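You operate a simulated robot arm through the tools that you are given. There is no shell and no other tool.

You run a simulated two-armed robot. Do the job below in one go: nothing can be reset, and whatever is moved stays where it is left.

Task
Bolt up the teal block in the bench vise.
Fine: slide the jaw shut, lock the grey lever, tighten both bolts with the red driver and put the driver back; leave the block clamped; the other blocks stay. Set down upright: red driver.

Only the result counts: the job must be done as asked and must still hold three seconds after the hand-in. Knocking over, shifting, dropping, spilling or breaking anything else fails it.

Robot
Two 7-joint arms with four-finger grippers on one trunk that stands fixed in place. Base frame: the origin is at the foot of the trunk, x ahead of it, y to its left, z up; the work surface is at about z = 0.82. Lengths are in m, angles in degrees, forces in N, time in s.
The left shoulder is at [0.04, 0.181, 1.304], the right one opposite. With the tool pointing down near the work surface each hand reaches from about 0.1 to 0.8 m from the base axis, measured 20 degrees to its own side. Payload 3.67 kg a hand.
The tool frame of a hand sits at the grasp point between the pads (the TCP): z along the fingers, y along the line on which they close. The tips reach 0.028 m beyond it. The gripper opens to 0.112 m. The gripper's body begins 0.073 m behind the TCP.
Orientation is told as [roll, pitch, yaw] about the base's x, y, z axes, in that order, counted from this pose: with the fingers straight down and closing along the base's y, the tool's x points along the base's -x, its y along +y and its z along -z.

Tools
- The arms move only by the tool apply_moves. It takes "left_rows", "right_rows" or both (then of equal length, played together; a hand with none holds still); each is a list that holds one entry, the list of rows, each a list of 7 numbers: the shift along the tool's x, y, z in m, then the turn, a rotation vector about the tool's x, y, z in degrees, then the gripper command, from -1 (fully open) to 1 (shut), values between in proportion. In form: [[[x, y, z, rx, ry, rz, hand], ...]]. A call has 1 to 20 rows; each row is the pose to reach, as a shift and turn from the pose commanded when the call began, along the tool's axes at that moment. Each row takes 0.2 s and may step no farther than 0.05 m and 8.6 degrees from the row before; otherwise, or with a gripper value out of range, the whole call is refused. A pose out of reach is approached as far as the arm can. The call stops where the force on the tool passes 90 N (or 10 N more than at its start, if that is more) or the arm is blocked; 0.2 s more then pass. Each finger halts on what it meets, pressing with about 25 N; the grip force reading is that of the motor and also rises with nothing between the fingers. The clock runs only during rows and for 0.2 s after the last one: add rows that repeat a pose to give the fingers time. The reply holds the time, the measured pose of the TCP, the force on the tool along the base axes, the opening and the grip force, in the units named above and with some noise, with the torque about the TCP (base axes, N m) and any sound that the robot's microphone picked up.
- Cameras (640 x 400 px; columns grow to the right, rows downward): "scene" is now at [0.0984, 0.0332, 1.5276]; the picture's right is [0.38, -0.92, 0.00], its down [-0.59, -0.24, -0.77] and it looks along [0.71, 0.29, -0.64] (base axes); focal length 326 px, centre (320, 200). "left" rides on the left gripper at [0.06, 0.018, -0.104] in its tool frame; the picture's right is [-0.29, 0.96, 0.00], its down [-0.80, -0.24, -0.55] and it looks along [-0.53, -0.16, 0.83] (tool axes); focal length 234 px, centre (320, 200). "right" rides on the right gripper at [0.06, -0.018, -0.104] in its tool frame; the picture's right is [0.29, 0.96, 0.00], its down [-0.80, 0.24, -0.55] and it looks along [-0.53, 0.16, 0.83] (tool axes); focal length 234 px, centre (320, 200). There is no depth. A picture from a camera that has moved, and an enlarged one, comes with that camera's place and axes in the base frame and with its lens.
- grab_frame(camera): a new picture of that camera. It takes no simulated time.
- slide_trunk(by): slides the trunk up (or, below 0, down) by that many m; the arms and the scene camera ride with it, the base frame stays. It gives what a move gives, with no picture.
- aim_head(pan, tilt): turns the head with the scene camera to pan (to the left, within 86 degrees either way) and tilt (down, from -29 to 69), counted from straight ahead of the robot. It gives what a move gives.
- close_up(camera, box): a new picture of the part [left, top, right, bottom] of that camera's present view, enlarged. It takes no simulated time.
- sign_off(): hands the job in; it is judged then, once.

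Nothing tells you positions but the pictures and the camera data. Unless the task says otherwise, let go and move clear before handing in.

The tools are called after "Request:" by a JSON object that holds its "name" and its "arguments". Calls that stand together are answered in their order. apply_moves: Moves the arms, as the interface text tells. Its arguments: {"type":"object","properties":{"left_rows":{"type":"array","items":{"type":"array","items":{"type":"array","items":{"type":"number"}}}},"right_rows":{"type":"array","items":{"type":"array","items":{"type":"array","items":{"type":"number"}}}}},"required":[]} The other tools are called the same way: slide_trunk (by) slides the trunk up or down; aim_head (pan, tilt) turns the head that bears the scene camera; grab_frame (camera) takes a picture; close_up (camera, box) takes an enlarged picture of a part of a camera's view; sign_off () hands the job in.

At the start:

```text
clock: 0.0
left_position: [0.404, 0.4115, 1.1877]
left_tcp_rot: [0.0, -0.2, 0.2]
left_contact_force: [-0.7, 0.2, -0.3]
left_ft_torque: [0.0, 0.04, -0.01]
left_width: 0.1116
left_grasp_force: 0.2
right_position: [0.4293, 0.0164, 1.2706]
right_tcp_rot: [-0.1, 0.0, 0.0]
right_contact_force: [0.3, 0.2, -0.4]
right_ft_torque: [-0.04, -0.02, -0.03]
right_width: 0.1117
right_grasp_force: 0.0
trunk travel left (down, up): [-0.425, 0.089]
head pan, tilt: [22.4, 39.7]
```

scene: 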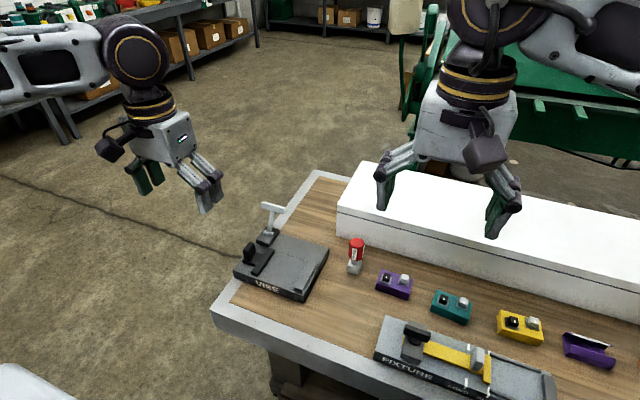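
right: 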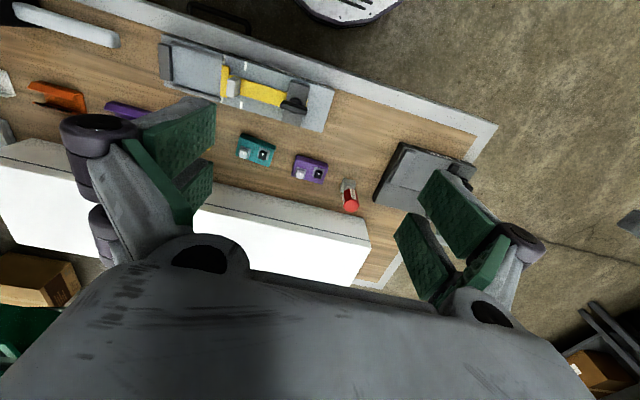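
left: 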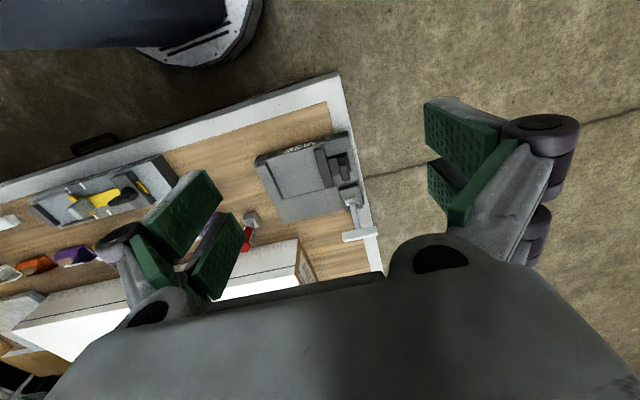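

I see a bench with a vise (left), a red driver standing beside it, a row of blocks (purple, teal, yellow, etc.) and a second fixture to the right. I'll look closer before moving anything.

Request:
{"name": "close_up", "arguments": {"camera": "scene", "box": [220, 190, 380, 310]}}

Request:
{"name": "close_up", "arguments": {"camera": "scene", "box": [360, 240, 640, 400]}}

Request:
{"name": "close_up", "arguments": {"camera": "left", "box": [220, 110, 400, 260]}}

Request:
{"name": "close_up", "arguments": {"camera": "right", "box": [200, 110, 500, 240]}}

```text
3.33 times, centred on (300, 250) of scene
camera zoom: at [0.0984, 0.0332, 1.5276], right [0.38, -0.92, 0.0], down [-0.59, -0.24, -0.77], along [0.71, 0.29, -0.64], focal length 1088 px, centre (387, 33)
```

zoom: 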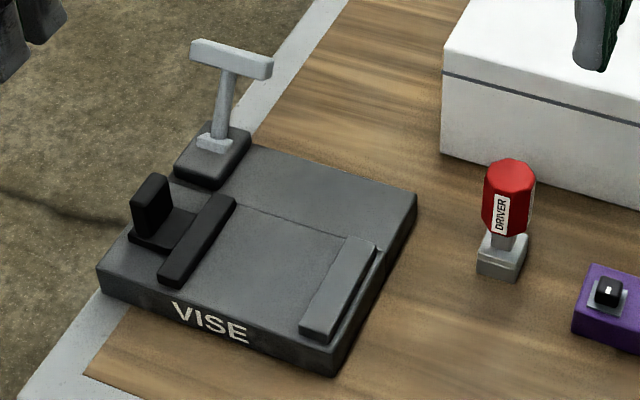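

```text
2.29 times, centred on (500, 320) of scene
camera zoom: at [0.0984, 0.0332, 1.5276], right [0.38, -0.92, 0.0], down [-0.59, -0.24, -0.77], along [0.71, 0.29, -0.64], focal length 746 px, centre (-91, -74)
```

zoom: 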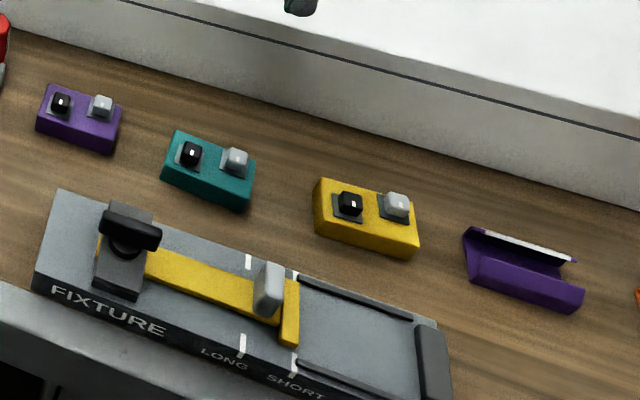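

```text
2.67 times, centred on (310, 185) of left
camera zoom: at [0.3454, 0.429, 1.2922], right [0.29, 0.96, 0.0], down [0.8, -0.24, 0.55], along [0.53, -0.16, -0.83], focal length 624 px, centre (347, 240)
```

zoom: 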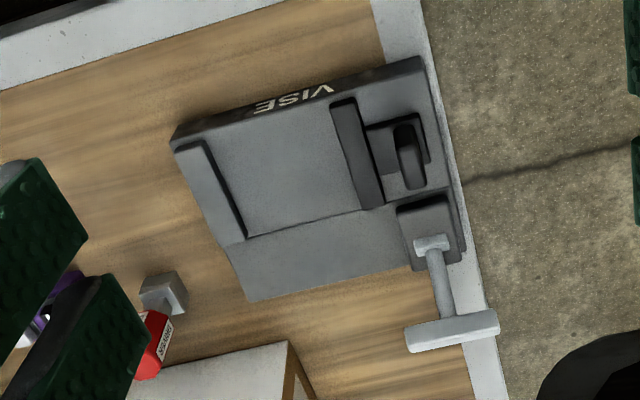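

```text
2.13 times, centred on (350, 175) of right
camera zoom: at [0.3678, -0.0022, 1.3732], right [-0.29, 0.96, 0.0], down [0.8, 0.24, 0.55], along [0.53, 0.16, -0.83], focal length 500 px, centre (256, 253)
```

zoom: 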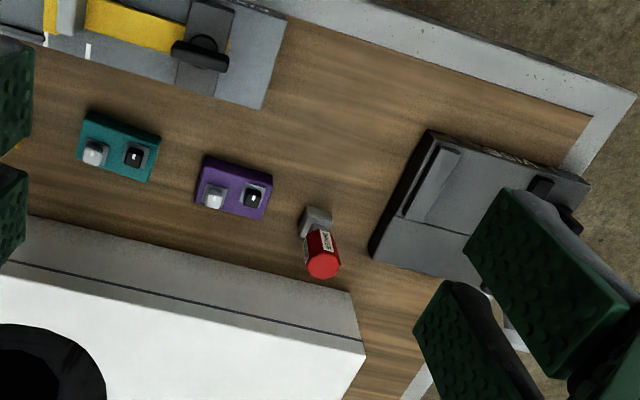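

The vise lies square to the base axes (roughly x 0.50–0.67, y 0.24–0.45), the driver stands in a socket near (0.65, 0.16), and the teal block is near (0.61, -0.09). I'll take tighter views of the vise parts, the driver and the block.

Request:
{"name": "close_up", "arguments": {"camera": "scene", "box": [240, 195, 300, 235]}}

Request:
{"name": "close_up", "arguments": {"camera": "scene", "box": [230, 235, 320, 305]}}

Request:
{"name": "close_up", "arguments": {"camera": "scene", "box": [325, 225, 385, 285]}}

Request:
{"name": "close_up", "arguments": {"camera": "scene", "box": [420, 280, 480, 330]}}

Request:
{"name": "close_up", "arguments": {"camera": "left", "box": [320, 150, 390, 250]}}

```text
10.00 times, centred on (270, 215) of scene
camera zoom: at [0.0984, 0.0332, 1.5276], right [0.38, -0.92, 0.0], down [-0.59, -0.24, -0.77], along [0.71, 0.29, -0.64], focal length 3263 px, centre (820, 50)
```

zoom: 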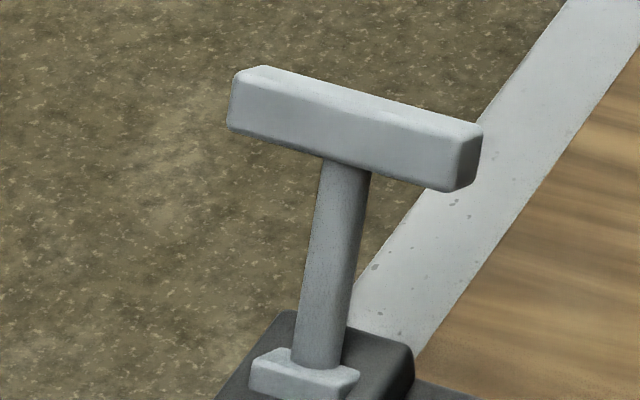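

```text
5.71 times, centred on (275, 270) of scene
camera zoom: at [0.0984, 0.0332, 1.5276], right [0.38, -0.92, 0.0], down [-0.59, -0.24, -0.77], along [0.71, 0.29, -0.64], focal length 1864 px, centre (577, -200)
```

zoom: 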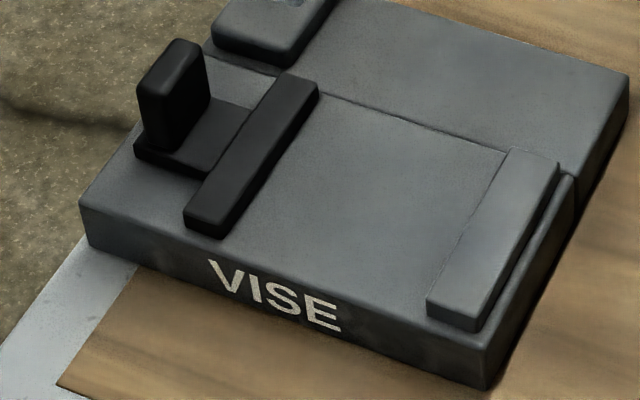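

```text
6.67 times, centred on (355, 255) of scene
camera zoom: at [0.0984, 0.0332, 1.5276], right [0.38, -0.92, 0.0], down [-0.59, -0.24, -0.77], along [0.71, 0.29, -0.64], focal length 2175 px, centre (87, -167)
```

zoom: 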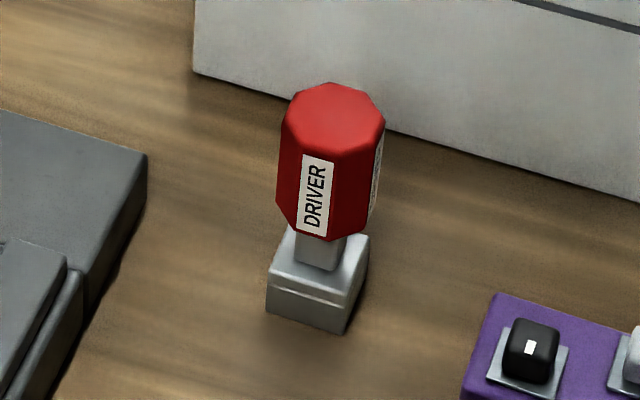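

```text
8.00 times, centred on (450, 305) of scene
camera zoom: at [0.0984, 0.0332, 1.5276], right [0.38, -0.92, 0.0], down [-0.59, -0.24, -0.77], along [0.71, 0.29, -0.64], focal length 2610 px, centre (-720, -640)
```

zoom: 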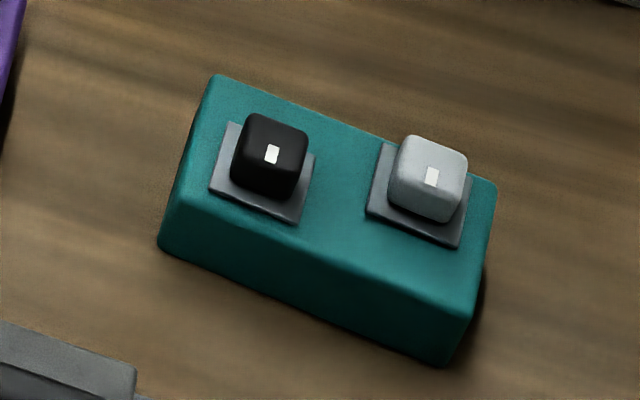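

```text
4.00 times, centred on (355, 200) of left
camera zoom: at [0.3454, 0.429, 1.2922], right [0.29, 0.96, 0.0], down [0.8, -0.24, 0.55], along [0.53, -0.16, -0.83], focal length 937 px, centre (180, 200)
```

zoom: 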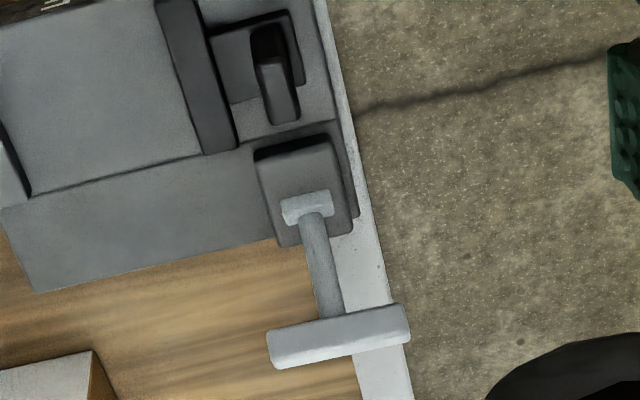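

The lever's T-bar is at about (0.68, 0.41, 0.93) with its foot near (0.64, 0.41, 0.875), so it leans away from the robot. I'll bring the left wrist camera over the vise and the right one over the teal block for closer looks.

Request:
{"name": "apply_moves", "arguments": {"left_rows": [[[-0.008, -0.004, 0.02, 0, 0, 0, -1], [-0.016, -0.008, 0.04, 0, 0, 0, -1], [-0.024, -0.012, 0.061, 0, 0, 0, -1], [-0.032, -0.016, 0.081, 0, 0, 0, -1], [-0.04, -0.02, 0.101, 0, 0, 0, -1], [-0.048, -0.024, 0.121, 0, 0, 0, -1], [-0.056, -0.0285, 0.142, 0, 0, 0, -1]]], "right_rows": [[[-0.011, -0.019, 0.041, 0, 0, 0, -1], [-0.022, -0.038, 0.082, 0, 0, 0, -1], [-0.033, -0.057, 0.122, 0, 0, 0, -1], [-0.045, -0.075, 0.163, 0, 0, 0, -1], [-0.056, -0.094, 0.204, 0, 0, 0, -1], [-0.067, -0.113, 0.245, 0, 0, 0, -1], [-0.078, -0.132, 0.2856, 0, 0, 0, -1]]]}}

Request:
{"name": "grab_frame", "arguments": {"camera": "left"}}

Request:
{"name": "grab_frame", "arguments": {"camera": "right"}}

Request:
{"name": "grab_frame", "arguments": {"camera": "scene"}}

```text
clock: 1.6
left_position: [0.4626, 0.3833, 1.0456]
left_tcp_rot: [0.1, 0.1, 0.0]
left_contact_force: [0.7, 0.3, 0.4]
left_ft_torque: [0.03, 0.04, 0.01]
left_width: 0.1118
left_grasp_force: 0.1
right_position: [0.5082, -0.1183, 0.9842]
right_tcp_rot: [0.1, 0.1, 0.0]
right_contact_force: [0.6, 0.3, -0.4]
right_ft_torque: [-0.02, 0.03, 0.0]
right_width: 0.1121
right_grasp_force: 0.1
trunk travel left (down, up): [-0.425, 0.089]
head pan, tilt: [22.4, 39.7]
```

```text
taken
camera left: at [0.4033, 0.4014, 1.1502], right [0.29, 0.96, 0.0], down [0.8, -0.24, 0.55], along [0.53, -0.16, -0.83], focal length 234 px, centre (320, 200)
```

left: 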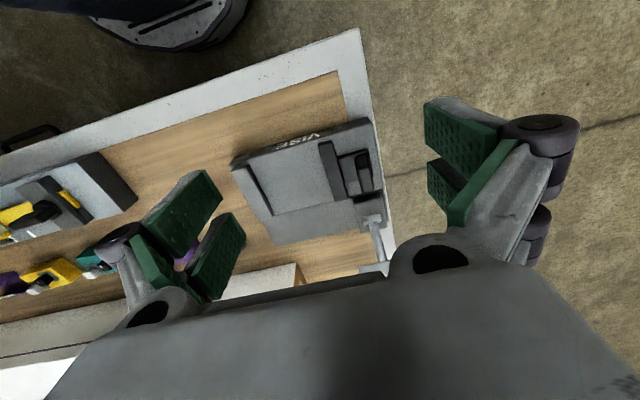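

```text
taken
camera right: at [0.4471, -0.1361, 1.0876], right [-0.29, 0.96, 0.0], down [0.8, 0.24, 0.55], along [0.53, 0.16, -0.83], focal length 234 px, centre (320, 200)
```

right: 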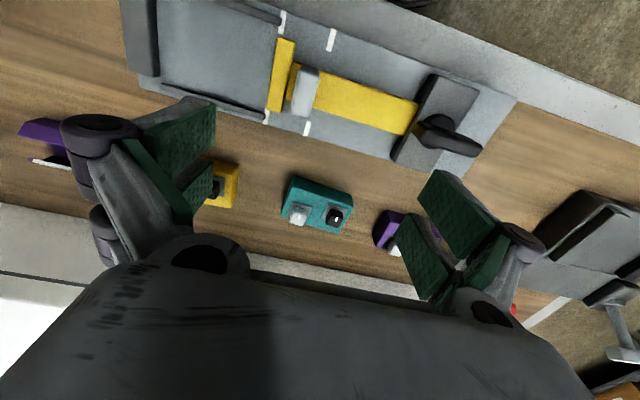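

```text
taken
camera scene: at [0.1002, 0.032, 1.5275], right [0.38, -0.92, 0.0], down [-0.59, -0.24, -0.77], along [0.71, 0.29, -0.64], focal length 326 px, centre (320, 200)
```

scene: 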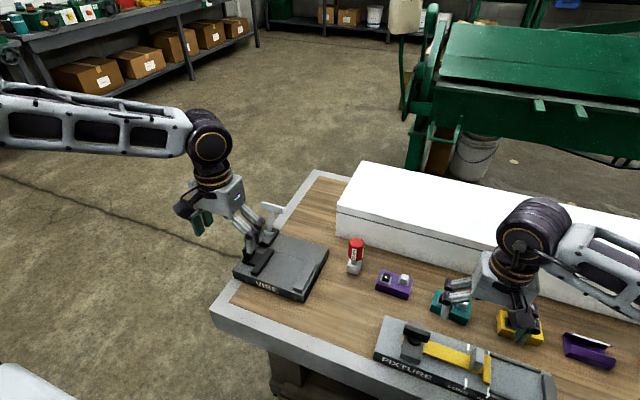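

Both wrist cameras now have useful views. I'll zoom into them for the vise details and the teal block corners.

Request:
{"name": "close_up", "arguments": {"camera": "left", "box": [220, 105, 400, 285]}}

Request:
{"name": "close_up", "arguments": {"camera": "right", "box": [260, 160, 380, 240]}}

Request:
{"name": "close_up", "arguments": {"camera": "right", "box": [500, 180, 640, 400]}}

Request:
{"name": "close_up", "arguments": {"camera": "scene", "box": [230, 195, 340, 305]}}

```text
2.22 times, centred on (310, 195) of left
camera zoom: at [0.4033, 0.4014, 1.1502], right [0.29, 0.96, 0.0], down [0.8, -0.24, 0.55], along [0.53, -0.16, -0.83], focal length 520 px, centre (342, 211)
```

zoom: 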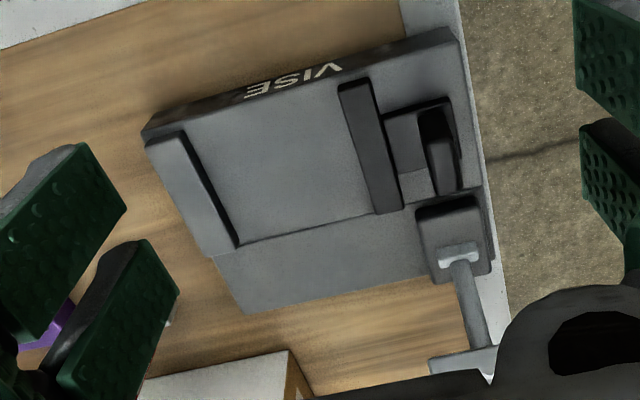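

```text
5.00 times, centred on (320, 200) of right
camera zoom: at [0.4471, -0.1361, 1.0876], right [-0.29, 0.96, 0.0], down [0.8, 0.24, 0.55], along [0.53, 0.16, -0.83], focal length 1171 px, centre (320, 200)
```

zoom: 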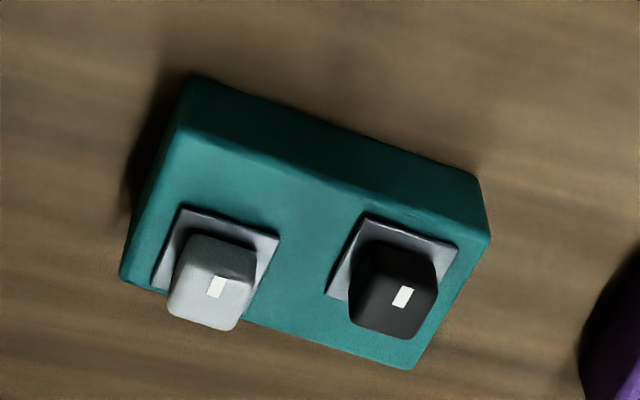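

```text
1.82 times, centred on (570, 290) of right
camera zoom: at [0.4471, -0.1361, 1.0876], right [-0.29, 0.96, 0.0], down [0.8, 0.24, 0.55], along [0.53, 0.16, -0.83], focal length 426 px, centre (-134, 36)
```

zoom: 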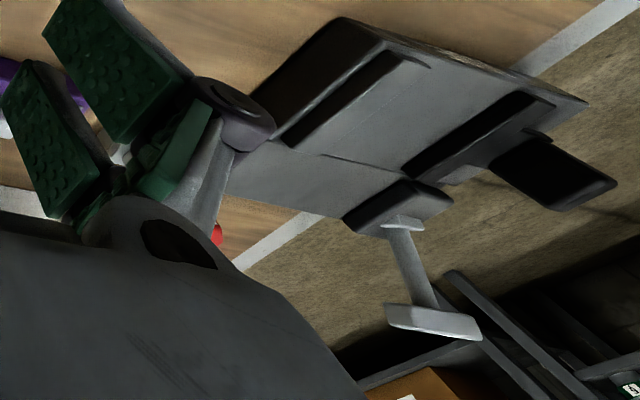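

```text
3.64 times, centred on (285, 250) of scene
camera zoom: at [0.1002, 0.032, 1.5275], right [0.38, -0.92, 0.0], down [-0.59, -0.24, -0.77], along [0.71, 0.29, -0.64], focal length 1186 px, centre (447, 18)
```

zoom: 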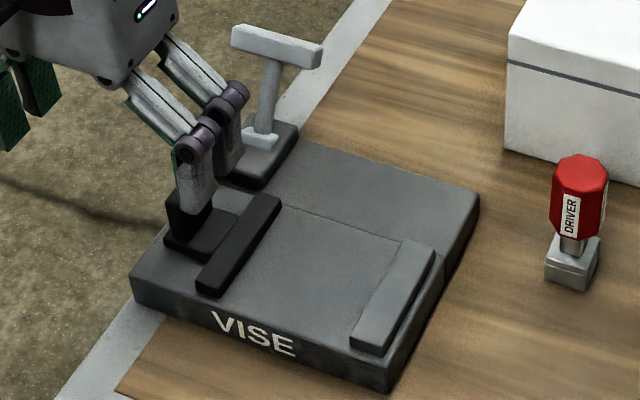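

The teal block is about 82 × 48 × 28 mm, centred near (0.618, -0.089), turned about 5.6° clockwise; the vise gap runs y 0.27–0.37. Next I'll look at the driver with the left wrist camera and park the right arm out of the way.

Request:
{"name": "apply_moves", "arguments": {"left_rows": [[[-0.015, -0.032, 0.005, 0, 0, 0, -1], [-0.03, -0.064, 0.01, 0, 0, 0, -1], [-0.045, -0.096, 0.015, 0, 0, 0, -1], [-0.06, -0.128, 0.02, 0, 0, 0, -1], [-0.075, -0.16, 0.025, 0, 0, 0, -1], [-0.0904, -0.193, 0.031, 0, 0, 0, -1]]], "right_rows": [[[0.01, -0.01, -0.045, 0, 0, 0, -1], [0.03, -0.03, -0.085, 0, 0, 0, -1], [0.05, -0.06, -0.115, 0, 0, 0, -1], [0.075, -0.09, -0.145, 0, 0, 0, -1], [0.1, -0.12, -0.175, 0, 0, 0, -1], [0.12, -0.15, -0.2, 0, 0, 0, -1]]]}}

Request:
{"name": "grab_frame", "arguments": {"camera": "left"}}

Request:
{"name": "close_up", "arguments": {"camera": "left", "box": [250, 130, 390, 270]}}

```text
clock: 3.0
left_position: [0.5518, 0.1897, 1.0199]
left_tcp_rot: [0.1, -0.1, 0.2]
left_contact_force: [0.7, -0.2, -0.1]
left_ft_torque: [-0.01, 0.01, 0.0]
left_width: 0.1122
left_grasp_force: 0.1
right_position: [0.3852, -0.269, 1.185]
right_tcp_rot: [0.2, 0.0, 0.1]
right_contact_force: [-0.4, 0.2, 0.3]
right_ft_torque: [0.05, -0.01, -0.04]
right_width: 0.1118
right_grasp_force: 0.0
trunk travel left (down, up): [-0.425, 0.089]
head pan, tilt: [22.4, 39.7]
```

```text
taken
camera left: at [0.4924, 0.2066, 1.122], right [0.28, 0.96, 0.0], down [0.8, -0.24, 0.56], along [0.53, -0.16, -0.83], focal length 234 px, centre (320, 200)
```

left: 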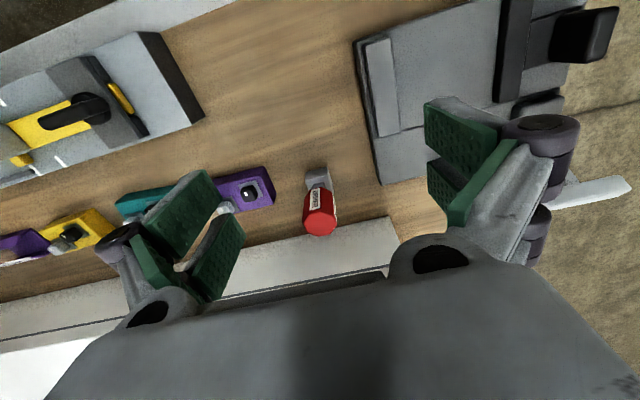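

```text
2.86 times, centred on (320, 200) of left
camera zoom: at [0.4924, 0.2066, 1.122], right [0.28, 0.96, 0.0], down [0.8, -0.24, 0.56], along [0.53, -0.16, -0.83], focal length 669 px, centre (320, 200)
```

zoom: 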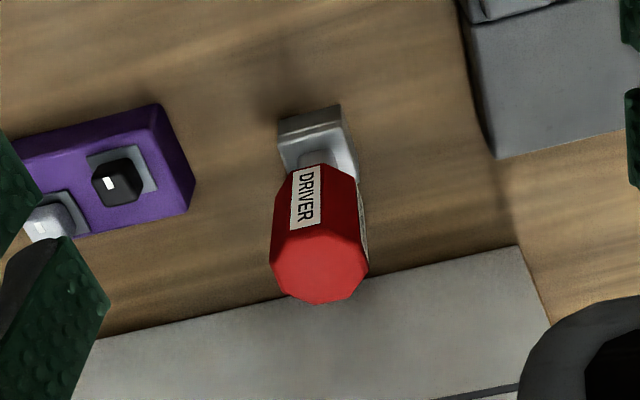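

The driver stands on its own square foot at about (0.650, 0.159), with its handle spanning z ≈ 0.88–0.93. Now I'll bring the left hand above the teal block, turned so the fingers close across its narrow side.

Request:
{"name": "apply_moves", "arguments": {"left_rows": [[[-0.0055, -0.0232, 0, 0, 0, 8, -1], [-0.011, -0.0465, 0, 0, 0, 16, -1], [-0.0165, -0.0697, 0, 0, 0, 24, -1], [-0.022, -0.093, 0, 0, 0, 32, -1], [-0.0275, -0.1162, 0, 0, 0, 40, -1], [-0.033, -0.1395, 0, 0, 0, 48, -1], [-0.0385, -0.1627, 0, 0, 0, 56, -1], [-0.044, -0.186, 0, 0, 0, 64, -1], [-0.0495, -0.2092, 0, 0, 0, 72, -1], [-0.055, -0.2325, 0, 0, 0, 80, -1], [-0.0605, -0.2557, 0, 0, 0, 88, -1], [-0.066, -0.279, 0, 0, 0, 95.6, -1]]], "right_rows": [[[0.01, -0.02, 0, 0, 0, 0, -1], [0.02, -0.04, 0, 0, 0, 0, -1], [0.03, -0.06, 0, 0, 0, 0, -1], [0.04, -0.08, 0, 0, 0, 0, -1], [0.05, -0.1, 0, 0, 0, 0, -1], [0.06, -0.12, 0, 0, 0, 0, -1], [0.07, -0.14, 0, 0, 0, 0, -1], [0.08, -0.15, 0, 0, 0, 0, -1], [0.08, -0.15, 0, 0, 0, 0, -1], [0.08, -0.15, 0, 0, 0, 0, -1], [0.08, -0.15, 0, 0, 0, 0, -1], [0.08, -0.15, 0, 0, 0, 0, -1]]]}}

Request:
{"name": "grab_frame", "arguments": {"camera": "left"}}

Request:
{"name": "grab_frame", "arguments": {"camera": "scene"}}

```text
clock: 5.6
left_position: [0.52, 0.0879, 1.0866]
left_tcp_rot: [0.2, -0.2, -95.6]
left_contact_force: [-0.4, 1.6, -0.4]
left_ft_torque: [-0.01, 0.01, -0.01]
left_width: 0.1119
left_grasp_force: 0.0
left hand out of reach, approached as far as the arm can: row 2, 3, 4, 5, 6, 7, 8, 9, 10, 11, 12
right_position: [0.3066, -0.4162, 1.1827]
right_tcp_rot: [0.0, 0.0, 0.0]
right_contact_force: [-0.2, 0.1, -0.8]
right_ft_torque: [0.0, -0.02, -0.03]
right_width: 0.1122
right_grasp_force: 0.0
trunk travel left (down, up): [-0.425, 0.089]
head pan, tilt: [22.4, 39.7]
```

```text
taken
camera left: at [0.5431, 0.1455, 1.1905], right [0.93, -0.38, 0.0], down [-0.32, -0.77, 0.56], along [-0.21, -0.51, -0.83], focal length 234 px, centre (320, 200)
```

left: 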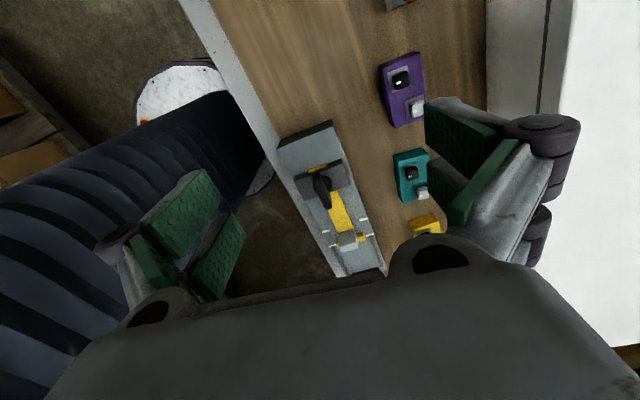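

```text
taken
camera scene: at [0.0986, 0.0329, 1.5276], right [0.38, -0.92, 0.0], down [-0.59, -0.24, -0.77], along [0.71, 0.29, -0.64], focal length 326 px, centre (320, 200)
```

scene: 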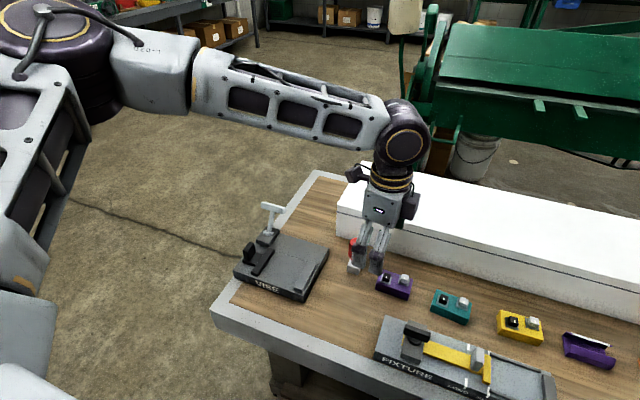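

The left arm could not follow all the way across to the teal block (it stopped near y = 0.09), so I need to learn where each hand can reach. I'll turn the left hand back toward yaw 0 while staying put, to see whether the yaw or the position was the limit.

Request:
{"name": "apply_moves", "arguments": {"left_rows": [[[0, 0, 0, 0, 0, -8, -1], [0, 0, 0, 0, 0, -16, -1], [0, 0, 0, 0, 0, -24, -1], [0, 0, 0, 0, 0, -32, -1], [0, 0, 0, 0, 0, -40, -1], [0, 0, 0, 0, 0, -48, -1], [0, 0, 0, 0, 0, -56, -1], [0, 0, 0, 0, 0, -64, -1], [0, 0, 0, 0, 0, -72, -1], [0, 0, 0, 0, 0, -80, -1], [0, 0, 0, 0, 0, -88, -1], [0, 0, 0, 0, 0, -95.6, -1]]]}}

```text
clock: 8.2
left_position: [0.5183, 0.0936, 1.0847]
left_tcp_rot: [0.0, -0.1, 0.4]
left_contact_force: [0.5, 0.1, 0.5]
left_ft_torque: [0.0, 0.02, 0.02]
left_width: 0.1119
left_grasp_force: 0.1
right_position: [0.307, -0.4151, 1.1822]
right_tcp_rot: [0.1, 0.0, -0.1]
right_contact_force: [0.6, -0.6, 0.5]
right_ft_torque: [-0.03, 0.0, 0.0]
right_width: 0.1119
right_grasp_force: 0.1
trunk travel left (down, up): [-0.425, 0.089]
head pan, tilt: [22.4, 39.7]
```

Yaw wasn't the limit. I'll probe how far the left hand can go toward -y and down from here.

Request:
{"name": "apply_moves", "arguments": {"left_rows": [[[0, -0.02, 0, 0, 0, 0, -1], [0, -0.04, 0, 0, 0, 0, -1], [0, -0.06, 0, 0, 0, 0, -1], [0, -0.08, 0, 0, 0, 0, -1]]]}}

```text
clock: 9.2
left_position: [0.4915, 0.0704, 1.1009]
left_tcp_rot: [-0.1, -0.1, 0.1]
left_contact_force: [0.0, 0.6, 0.1]
left_ft_torque: [-0.03, -0.01, -0.01]
left_width: 0.1122
left_grasp_force: 0.2
left hand out of reach, approached as far as the arm can: row 1, 2, 3, 4
right_position: [0.3063, -0.416, 1.1828]
right_tcp_rot: [0.0, 0.0, 0.0]
right_contact_force: [0.2, -0.1, -0.3]
right_ft_torque: [0.03, -0.01, 0.0]
right_width: 0.1121
right_grasp_force: 0.1
trunk travel left (down, up): [-0.425, 0.089]
head pan, tilt: [22.4, 39.7]
```

The left arm's cross-body reach shrinks with height below the shoulder. I'll test whether it opens up when the hand is closer to shoulder height, which would mean lowering the trunk would help.

Request:
{"name": "apply_moves", "arguments": {"left_rows": [[[0, 0, -0.04, 0, 0, 0, -1], [0, 0, -0.08, 0, 0, 0, -1], [0, 0, -0.12, 0, 0, 0, -1], [0, 0, -0.16, 0, 0, 0, -1], [-0.02, -0.04, -0.16, 0, 0, 0, -1], [-0.04, -0.08, -0.16, 0, 0, 0, -1], [-0.07, -0.11, -0.16, 0, 0, 0, -1], [-0.1, -0.14, -0.16, 0, 0, 0, -1], [-0.12, -0.16, -0.16, 0, 0, 0, -1]]]}}

```text
clock: 11.2
left_position: [0.491, 0.0676, 1.2617]
left_tcp_rot: [0.0, -0.1, 0.1]
left_contact_force: [0.2, -0.5, -0.5]
left_ft_torque: [0.01, -0.03, -0.01]
left_width: 0.1122
left_grasp_force: 0.1
left hand out of reach, approached as far as the arm can: row 5, 6, 7, 8, 9
right_position: [0.3061, -0.4154, 1.1816]
right_tcp_rot: [0.0, 0.0, 0.1]
right_contact_force: [0.2, 1.1, 0.4]
right_ft_torque: [-0.01, 0.0, 0.03]
right_width: 0.1121
right_grasp_force: 0.0
trunk travel left (down, up): [-0.425, 0.089]
head pan, tilt: [22.4, 39.7]
```

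Request:
{"name": "grab_frame", "arguments": {"camera": "scene"}}

Request:
{"name": "apply_moves", "arguments": {"left_rows": [[[0.03, 0.0, 0, 0, 0, 0, -1], [0.06, -0.02, 0, 0, 0, 0, -1], [0.08, -0.05, 0, 0, 0, 0, -1], [0.08, -0.08, 0, 0, 0, 0, -1], [0.08, -0.11, 0, 0, 0, 0, -1]]]}}

```text
taken
camera scene: at [0.0983, 0.033, 1.5277], right [0.38, -0.92, 0.0], down [-0.59, -0.24, -0.77], along [0.71, 0.29, -0.64], focal length 326 px, centre (320, 200)
```

scene: 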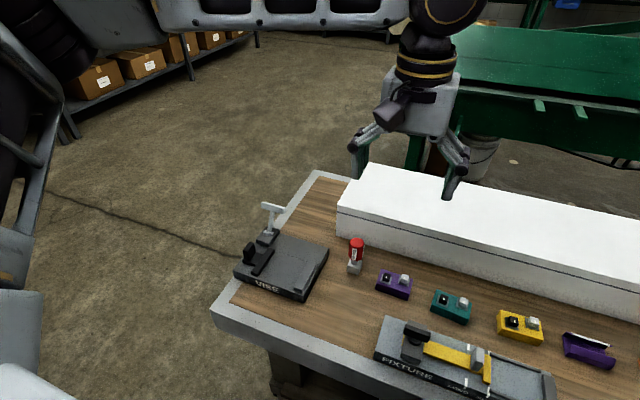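

```text
clock: 12.4
left_position: [0.429, 0.0386, 1.2595]
left_tcp_rot: [0.0, -0.2, 0.2]
left_contact_force: [-0.4, -0.2, 0.6]
left_ft_torque: [0.0, 0.0, 0.0]
left_width: 0.1121
left_grasp_force: 0.0
left hand out of reach, approached as far as the arm can: row 3, 4, 5
right_position: [0.3063, -0.4162, 1.1817]
right_tcp_rot: [0.0, 0.0, 0.0]
right_contact_force: [-0.2, 0.6, 0.3]
right_ft_torque: [0.0, -0.01, 0.01]
right_width: 0.1121
right_grasp_force: 0.1
trunk travel left (down, up): [-0.425, 0.089]
head pan, tilt: [22.4, 39.7]
```

The left boundary looks like a slanted line. Before planning a hand-over I'll probe the right arm's cross-body reach too, with the left arm pulled back to its own side.

Request:
{"name": "apply_moves", "arguments": {"left_rows": [[[0.0, 0.04, 0, 0, 0, 0, -1], [0.0, 0.08, 0, 0, 0, 0, -1], [0.0, 0.12, 0, 0, 0, 0, -1], [0.0, 0.16, 0, 0, 0, 0, -1], [0.0, 0.2, 0, 0, 0, 0, -1], [0.0, 0.24, 0, 0, 0, 0, -1], [0.0, 0.28, 0, 0, 0, 0, -1], [0.0, 0.32, 0, 0, 0, 0, -1], [0.0, 0.35, 0, 0, 0, 0, -1]]], "right_rows": [[[-0.02, 0.04, 0, 0, 0, 0, -1], [-0.04, 0.08, 0, 0, 0, 0, -1], [-0.06, 0.12, 0, 0, 0, 0, -1], [-0.08, 0.16, 0, 0, 0, 0, -1], [-0.1, 0.2, 0, 0, 0, 0, -1], [-0.12, 0.24, 0, 0, 0, 0, -1], [-0.14, 0.28, 0, 0, 0, 0, -1], [-0.16, 0.32, 0, 0, 0, 0, -1], [-0.18, 0.36, 0, 0, 0, 0, -1]]]}}

Request:
{"name": "apply_moves", "arguments": {"right_rows": [[[-0.02, 0.02, 0, 0, 0, 0, -1], [-0.03, 0.06, 0, 0, 0, 0, -1], [-0.03, 0.1, 0, 0, 0, 0, -1], [-0.03, 0.14, 0, 0, 0, 0, -1], [-0.03, 0.18, 0, 0, 0, 0, -1]]]}}

```text
clock: 14.4
left_position: [0.4319, 0.3892, 1.255]
left_tcp_rot: [-0.1, -0.1, 0.1]
left_contact_force: [-0.4, 0.9, 0.9]
left_ft_torque: [-0.03, 0.01, -0.02]
left_width: 0.1122
left_grasp_force: 0.0
right_position: [0.4861, -0.0534, 1.1843]
right_tcp_rot: [-0.2, 0.0, 0.0]
right_contact_force: [-1.0, 0.7, 0.5]
right_ft_torque: [-0.02, 0.02, -0.02]
right_width: 0.112
right_grasp_force: 0.1
trunk travel left (down, up): [-0.425, 0.089]
head pan, tilt: [22.4, 39.7]
```

```text
clock: 15.6
left_position: [0.4313, 0.389, 1.255]
left_tcp_rot: [-0.1, 0.0, 0.1]
left_contact_force: [0.7, 0.0, 0.4]
left_ft_torque: [-0.06, 0.01, -0.03]
left_width: 0.1119
left_grasp_force: 0.1
right_position: [0.5173, 0.1262, 1.1834]
right_tcp_rot: [-0.2, -0.1, -0.1]
right_contact_force: [0.9, 1.0, -0.3]
right_ft_torque: [-0.02, 0.0, -0.01]
right_width: 0.112
right_grasp_force: 0.1
trunk travel left (down, up): [-0.425, 0.089]
head pan, tilt: [22.4, 39.7]
```

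The right arm reaches across freely to (0.52, 0.13). I'll move the left arm well away and see whether the right hand can reach over the vise.

Request:
{"name": "apply_moves", "arguments": {"left_rows": [[[0.03, 0.03, 0, 0, 0, 0, -1], [0.06, 0.06, 0, 0, 0, 0, -1], [0.09, 0.09, 0, 0, 0, 0, -1], [0.12, 0.12, 0, 0, 0, 0, -1], [0.15, 0.15, 0, 0, 0, 0, -1], [0.17, 0.18, 0, 0, 0, 0, -1]]]}}

Request:
{"name": "apply_moves", "arguments": {"right_rows": [[[-0.01, 0.04, 0.02, 0, 0, 0, -1], [-0.015, 0.08, 0.04, 0, 0, 0, -1], [-0.02, 0.12, 0.06, 0, 0, 0, -1], [-0.025, 0.15, 0.08, 0, 0, 0, -1], [-0.03, 0.18, 0.1, 0, 0, 0, -1], [-0.03, 0.2, 0.12, 0, 0, 0, -1]]]}}

Request:
{"name": "grab_frame", "arguments": {"camera": "scene"}}

```text
clock: 17.2
left_position: [0.2953, 0.5623, 1.2696]
left_tcp_rot: [-0.1, -14.7, 0.2]
left_contact_force: [-0.1, 0.1, 0.7]
left_ft_torque: [0.03, 0.03, -0.05]
left_width: 0.1123
left_grasp_force: 0.0
left hand out of reach, approached as far as the arm can: row 2, 3, 4, 5, 6
right_position: [0.5166, 0.1229, 1.1852]
right_tcp_rot: [0.0, 0.0, 0.0]
right_contact_force: [0.1, -0.7, 0.3]
right_ft_torque: [-0.03, 0.0, -0.02]
right_width: 0.1119
right_grasp_force: 0.2
trunk travel left (down, up): [-0.425, 0.089]
head pan, tilt: [22.4, 39.7]
stopped in row 6 (left hand): the arm was blocked; the commanded pose is now the measured one
```

```text
clock: 18.6
left_position: [0.2981, 0.5642, 1.2687]
left_tcp_rot: [-0.3, -14.5, 0.1]
left_contact_force: [0.3, -0.3, 0.1]
left_ft_torque: [-0.03, 0.02, -0.06]
left_width: 0.1122
left_grasp_force: 0.1
right_position: [0.5323, 0.2697, 1.0583]
right_tcp_rot: [0.0, 0.0, -0.1]
right_contact_force: [0.6, -0.1, 0.0]
right_ft_torque: [0.02, -0.01, -0.01]
right_width: 0.1117
right_grasp_force: 0.1
right hand out of reach, approached as far as the arm can: row 4, 5, 6
trunk travel left (down, up): [-0.425, 0.089]
head pan, tilt: [22.4, 39.7]
```

```text
taken
camera scene: at [0.0991, 0.0346, 1.5274], right [0.38, -0.92, 0.0], down [-0.59, -0.25, -0.77], along [0.71, 0.29, -0.64], focal length 326 px, centre (320, 200)
```

scene: 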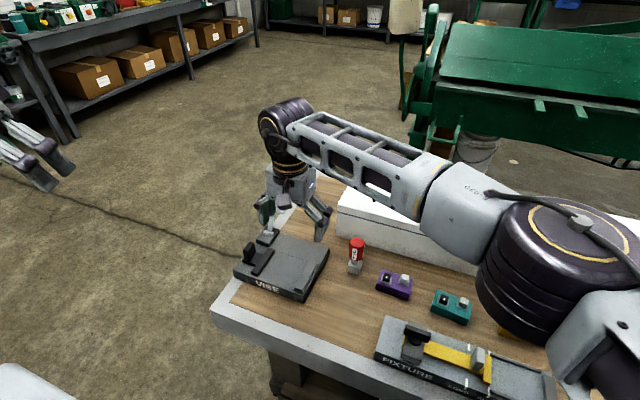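

The right hand gets to about (0.53, 0.27). I'll check its reach at a lower working height over the vise (staying well clear of the jaws).

Request:
{"name": "apply_moves", "arguments": {"right_rows": [[[0, 0, 0.03, 0, 0, 0, -1], [0, 0, 0.06, 0, 0, 0, -1], [0, 0, 0.085, 0, 0, 0, -1], [-0.01, 0.02, 0.085, 0, 0, 0, -1], [-0.015, 0.04, 0.085, 0, 0, 0, -1], [-0.015, 0.06, 0.085, 0, 0, 0, -1]]]}}

```text
clock: 20.0
left_position: [0.296, 0.5629, 1.2695]
left_tcp_rot: [-0.2, -14.5, 0.0]
left_contact_force: [-0.5, 0.3, 0.3]
left_ft_torque: [0.02, 0.01, 0.0]
left_width: 0.1119
left_grasp_force: 0.0
right_position: [0.5358, 0.2625, 0.9848]
right_tcp_rot: [0.1, 0.0, 0.0]
right_contact_force: [-0.1, -0.7, -0.6]
right_ft_torque: [-0.01, -0.03, -0.03]
right_width: 0.112
right_grasp_force: 0.0
right hand out of reach, approached as far as the arm can: row 2, 3, 4, 5, 6
trunk travel left (down, up): [-0.425, 0.089]
head pan, tilt: [22.4, 39.7]
```

The right arm cannot quite work over the vise, while the left can't cross to the teal block. So the plan is: right hand carries the teal block to free bench space around (0.52, 0.17), and the left hand takes it from there into the vise. First I'll bring the right hand above the teal block with fingers closing across its narrow side.

Request:
{"name": "apply_moves", "arguments": {"right_rows": [[[0, 0, -0.045, 0, 0, 0, -1], [-0.007, -0.03, -0.045, 0, 0, -7, -1], [-0.014, -0.06, -0.045, 0, 0, -14, -1], [-0.021, -0.09, -0.045, 0, 0, -21, -1], [-0.028, -0.12, -0.045, 0, 0, -28, -1], [-0.035, -0.15, -0.045, 0, 0, -35, -1], [-0.042, -0.18, -0.045, 0, 0, -42, -1], [-0.049, -0.21, -0.045, 0, 0, -49, -1], [-0.056, -0.24, -0.045, 0, 0, -56, -1], [-0.063, -0.27, -0.045, 0, 0, -63, -1], [-0.07, -0.3, -0.045, 0, 0, -70, -1], [-0.077, -0.33, -0.045, 0, 0, -77, -1], [-0.0818, -0.3515, -0.045, 0, 0, -84.4, -1], [-0.0818, -0.3515, -0.045, 0, 0, -84.4, -1]]]}}

Request:
{"name": "grab_frame", "arguments": {"camera": "right"}}

Request:
{"name": "grab_frame", "arguments": {"camera": "scene"}}

```text
clock: 23.0
left_position: [0.2968, 0.5606, 1.2694]
left_tcp_rot: [-0.1, -14.6, 0.1]
left_contact_force: [-0.1, -0.3, -1.1]
left_ft_torque: [0.02, 0.02, 0.01]
left_width: 0.1117
left_grasp_force: 0.1
right_position: [0.5933, -0.0462, 1.0174]
right_tcp_rot: [-11.3, 0.3, 61.9]
right_contact_force: [-1.4, 0.1, -0.2]
right_ft_torque: [0.04, -0.02, 0.0]
right_width: 0.1118
right_grasp_force: 0.0
right hand out of reach, approached as far as the arm can: row 10, 11, 12, 13, 14
trunk travel left (down, up): [-0.425, 0.089]
head pan, tilt: [22.4, 39.7]
```

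```text
taken
camera right: at [0.5625, -0.0982, 1.1228], right [-0.96, 0.19, -0.19], down [0.07, 0.87, 0.49], along [0.26, 0.46, -0.85], focal length 234 px, centre (320, 200)
```

right: 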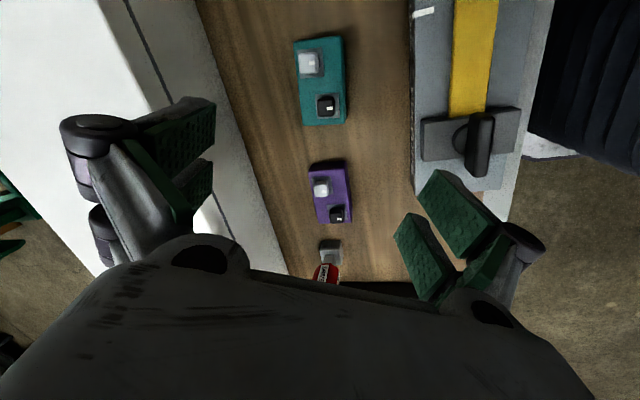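

```text
taken
camera scene: at [0.0971, 0.0316, 1.5278], right [0.38, -0.92, 0.0], down [-0.59, -0.24, -0.77], along [0.71, 0.29, -0.64], focal length 326 px, centre (320, 200)
```

scene: 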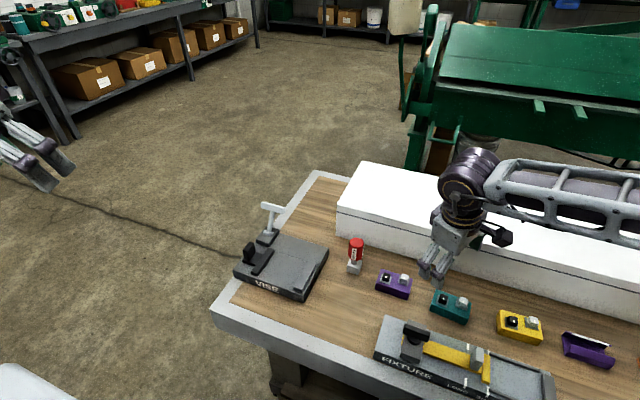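

The right wrist runs into a limit at yaw ≈ +62°, so I'll level it and turn the other way, to yaw ≈ -95.6°.

Request:
{"name": "apply_moves", "arguments": {"right_rows": [[[0, 0, 0, -3.77, 0.39, 3.97, -1], [0, 0, 0, -7.53, 0.78, 7.93, -1], [0, 0, 0, -11.3, 1.17, 11.9, -1]]]}}

```text
clock: 23.8
left_position: [0.2984, 0.5632, 1.2685]
left_tcp_rot: [-0.3, -14.5, 0.1]
left_contact_force: [0.1, 0.1, 0.3]
left_ft_torque: [0.01, -0.02, -0.03]
left_width: 0.1122
left_grasp_force: 0.0
right_position: [0.5942, -0.046, 1.0159]
right_tcp_rot: [0.2, 0.3, 49.8]
right_contact_force: [0.3, 0.2, 0.0]
right_ft_torque: [0.02, 0.04, -0.01]
right_width: 0.1118
right_grasp_force: 0.1
trunk travel left (down, up): [-0.425, 0.089]
head pan, tilt: [22.4, 39.7]
```

Request:
{"name": "apply_moves", "arguments": {"right_rows": [[[0.001, -0.0025, 0, 0, 0, 8.08, -1], [0.002, -0.005, 0, 0, 0, 16.16, -1], [0.003, -0.0076, 0, 0, 0, 24.23, -1], [0.004, -0.01, 0, 0, 0, 32.31, -1], [0.005, -0.0127, 0, 0, 0, 40.39, -1], [0.006, -0.0152, 0, 0, 0, 48.47, -1], [0.007, -0.0177, 0, 0, 0, 56.54, -1], [0.008, -0.0203, 0, 0, 0, 64.62, -1], [0.009, -0.0228, 0, 0, 0, 72.7, -1], [0.01, -0.0253, 0, 0, 0, 80.78, -1], [0.011, -0.0279, 0, 0, 0, 88.86, -1], [0.012, -0.0304, 0, 0, 0, 96.93, -1], [0.013, -0.0329, 0, 0, 0, 105.0, -1], [0.014, -0.0355, 0, 0, 0, 113.1, -1], [0.015, -0.038, 0.004, 0, 0, 121.2, -1], [0.016, -0.0405, 0.008, 0, 0, 129.2, -1], [0.017, -0.0431, 0.012, 0, 0, 137.3, -1], [0.0178, -0.0456, 0.016, 0, 0, 145.4, -1], [0.0178, -0.0456, 0.016, 0, 0, 145.4, -1]]]}}

Request:
{"name": "grab_frame", "arguments": {"camera": "right"}}

Request:
{"name": "grab_frame", "arguments": {"camera": "scene"}}

```text
clock: 27.8
left_position: [0.2966, 0.5614, 1.2691]
left_tcp_rot: [-0.2, -14.5, 0.2]
left_contact_force: [0.4, 0.6, 1.2]
left_ft_torque: [0.01, -0.03, -0.02]
left_width: 0.112
left_grasp_force: 0.0
right_position: [0.6166, -0.0902, 0.9998]
right_tcp_rot: [-0.2, -0.2, -95.6]
right_contact_force: [0.5, -0.1, -0.5]
right_ft_torque: [-0.02, 0.02, -0.05]
right_width: 0.1122
right_grasp_force: 0.0
trunk travel left (down, up): [-0.425, 0.089]
head pan, tilt: [22.4, 39.7]
```

```text
taken
camera right: at [0.6042, -0.028, 1.104], right [0.98, 0.19, 0.0], down [0.16, -0.81, 0.56], along [0.1, -0.55, -0.83], focal length 234 px, centre (320, 200)
```

right: 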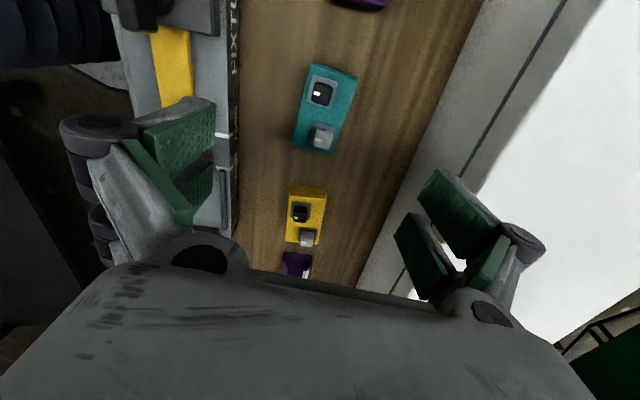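

```text
taken
camera scene: at [0.0983, 0.0333, 1.5277], right [0.38, -0.92, 0.0], down [-0.59, -0.24, -0.77], along [0.71, 0.29, -0.64], focal length 326 px, centre (320, 200)
```

scene: 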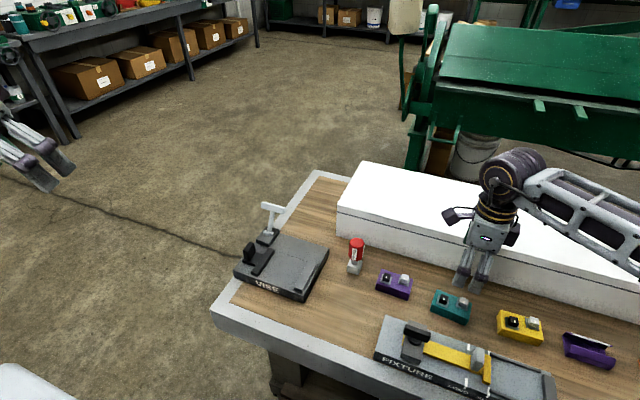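

The right hand is above the teal block. Let me re-measure the block from this viewpoint before descending.

Request:
{"name": "close_up", "arguments": {"camera": "right", "box": [275, 50, 375, 170]}}

Request:
{"name": "close_up", "arguments": {"camera": "scene", "box": [370, 180, 560, 340]}}

```text
3.33 times, centred on (325, 110) of right
camera zoom: at [0.6042, -0.028, 1.104], right [0.98, 0.19, 0.0], down [0.16, -0.81, 0.56], along [0.1, -0.55, -0.83], focal length 781 px, centre (303, 500)
```

zoom: 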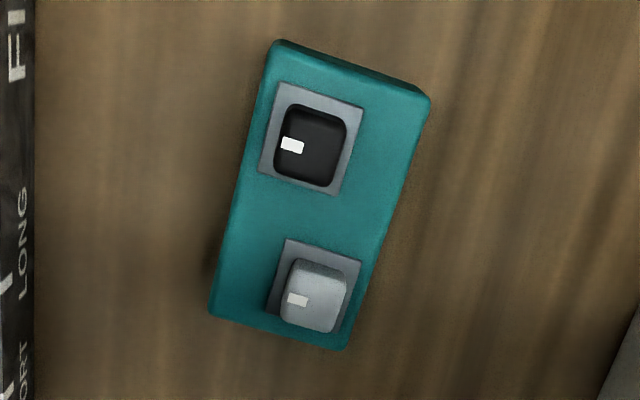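

```text
2.50 times, centred on (465, 260) of scene
camera zoom: at [0.0983, 0.0333, 1.5277], right [0.38, -0.92, 0.0], down [-0.59, -0.24, -0.77], along [0.71, 0.29, -0.64], focal length 816 px, centre (-42, 50)
```

zoom: 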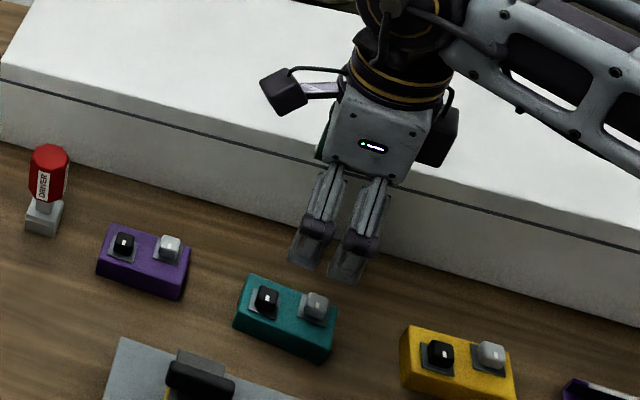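

The block is confirmed near (0.619, -0.088), turned about -5°. Descending with the right hand.

Request:
{"name": "apply_moves", "arguments": {"right_rows": [[[0.0019, 0.0022, 0.02, 0, 0, 0, -0.5], [0.0019, 0.0022, 0.045, 0, 0, 0, -0.5], [0.0019, 0.0022, 0.07, 0, 0, 0, -0.5], [0.0019, 0.0022, 0.095, 0, 0, 0, -0.5], [0.0019, 0.0022, 0.115, 0, 0, 0, -0.5], [0.0019, 0.0022, 0.13, 0, 0, 0, -0.5], [0.0019, 0.0022, 0.14, 0, 0, 0, -0.5], [0.0019, 0.0022, 0.145, 0, 0, 0, -0.5]]]}}

Request:
{"name": "grab_frame", "arguments": {"camera": "right"}}

Request:
{"name": "grab_frame", "arguments": {"camera": "scene"}}

```text
clock: 29.6
left_position: [0.2963, 0.5633, 1.27]
left_tcp_rot: [-0.2, -14.3, 0.1]
left_contact_force: [-0.1, 0.6, -0.2]
left_ft_torque: [0.01, 0.01, 0.01]
left_width: 0.1119
left_grasp_force: 0.0
right_position: [0.6182, -0.0884, 0.8543]
right_tcp_rot: [-0.2, -0.3, -95.6]
right_contact_force: [-0.2, 0.5, 0.0]
right_ft_torque: [0.0, 0.01, 0.0]
right_width: 0.0838
right_grasp_force: 0.0
trunk travel left (down, up): [-0.425, 0.089]
head pan, tilt: [22.4, 39.7]
```

```text
taken
camera right: at [0.6061, -0.0271, 0.9582], right [0.98, 0.19, 0.0], down [0.16, -0.81, 0.56], along [0.1, -0.55, -0.83], focal length 234 px, centre (320, 200)
```

right: 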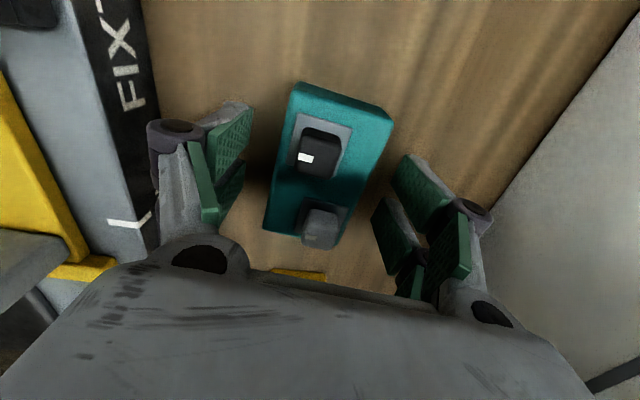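

```text
taken
camera scene: at [0.0984, 0.0332, 1.5276], right [0.38, -0.92, 0.0], down [-0.59, -0.24, -0.77], along [0.71, 0.29, -0.64], focal length 326 px, centre (320, 200)
```

scene: 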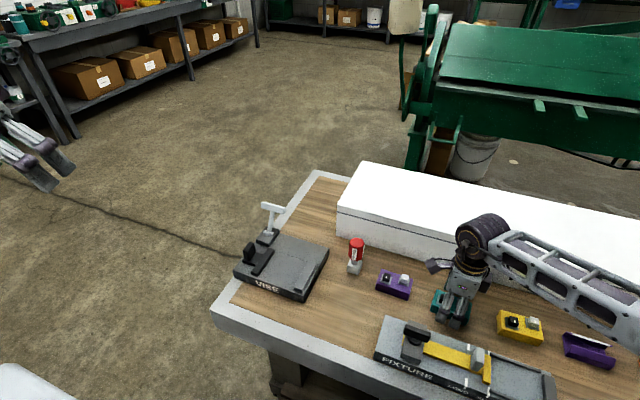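

Fingers straddle the block; closing on it.

Request:
{"name": "apply_moves", "arguments": {"right_rows": [[[0, 0, 0, 0, 0, 0, 0], [0, 0, 0, 0, 0, 0, 0.5], [0, 0, 0, 0, 0, 0, 1], [0, 0, 0, 0, 0, 0, 1], [0, 0, 0, 0, 0, 0, 1]]]}}

Request:
{"name": "grab_frame", "arguments": {"camera": "right"}}

```text
clock: 30.8
left_position: [0.2962, 0.563, 1.2686]
left_tcp_rot: [-0.2, -14.5, 0.0]
left_contact_force: [0.3, -0.5, -0.7]
left_ft_torque: [0.01, 0.03, 0.03]
left_width: 0.1121
left_grasp_force: 0.0
right_position: [0.6185, -0.088, 0.8551]
right_tcp_rot: [-0.3, -0.3, -95.7]
right_contact_force: [0.5, 0.4, 1.0]
right_ft_torque: [-0.02, 0.08, -0.04]
right_width: 0.0499
right_grasp_force: 24.8
trunk travel left (down, up): [-0.425, 0.089]
head pan, tilt: [22.4, 39.7]
```

```text
taken
camera right: at [0.606, -0.0269, 0.9583], right [0.98, 0.19, 0.0], down [0.16, -0.81, 0.56], along [0.1, -0.55, -0.83], focal length 234 px, centre (320, 200)
```

right: 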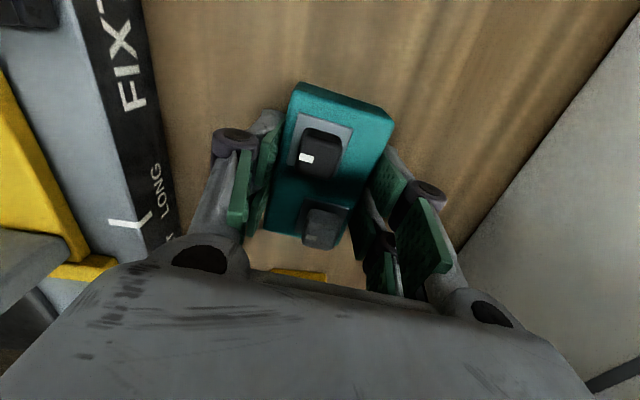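

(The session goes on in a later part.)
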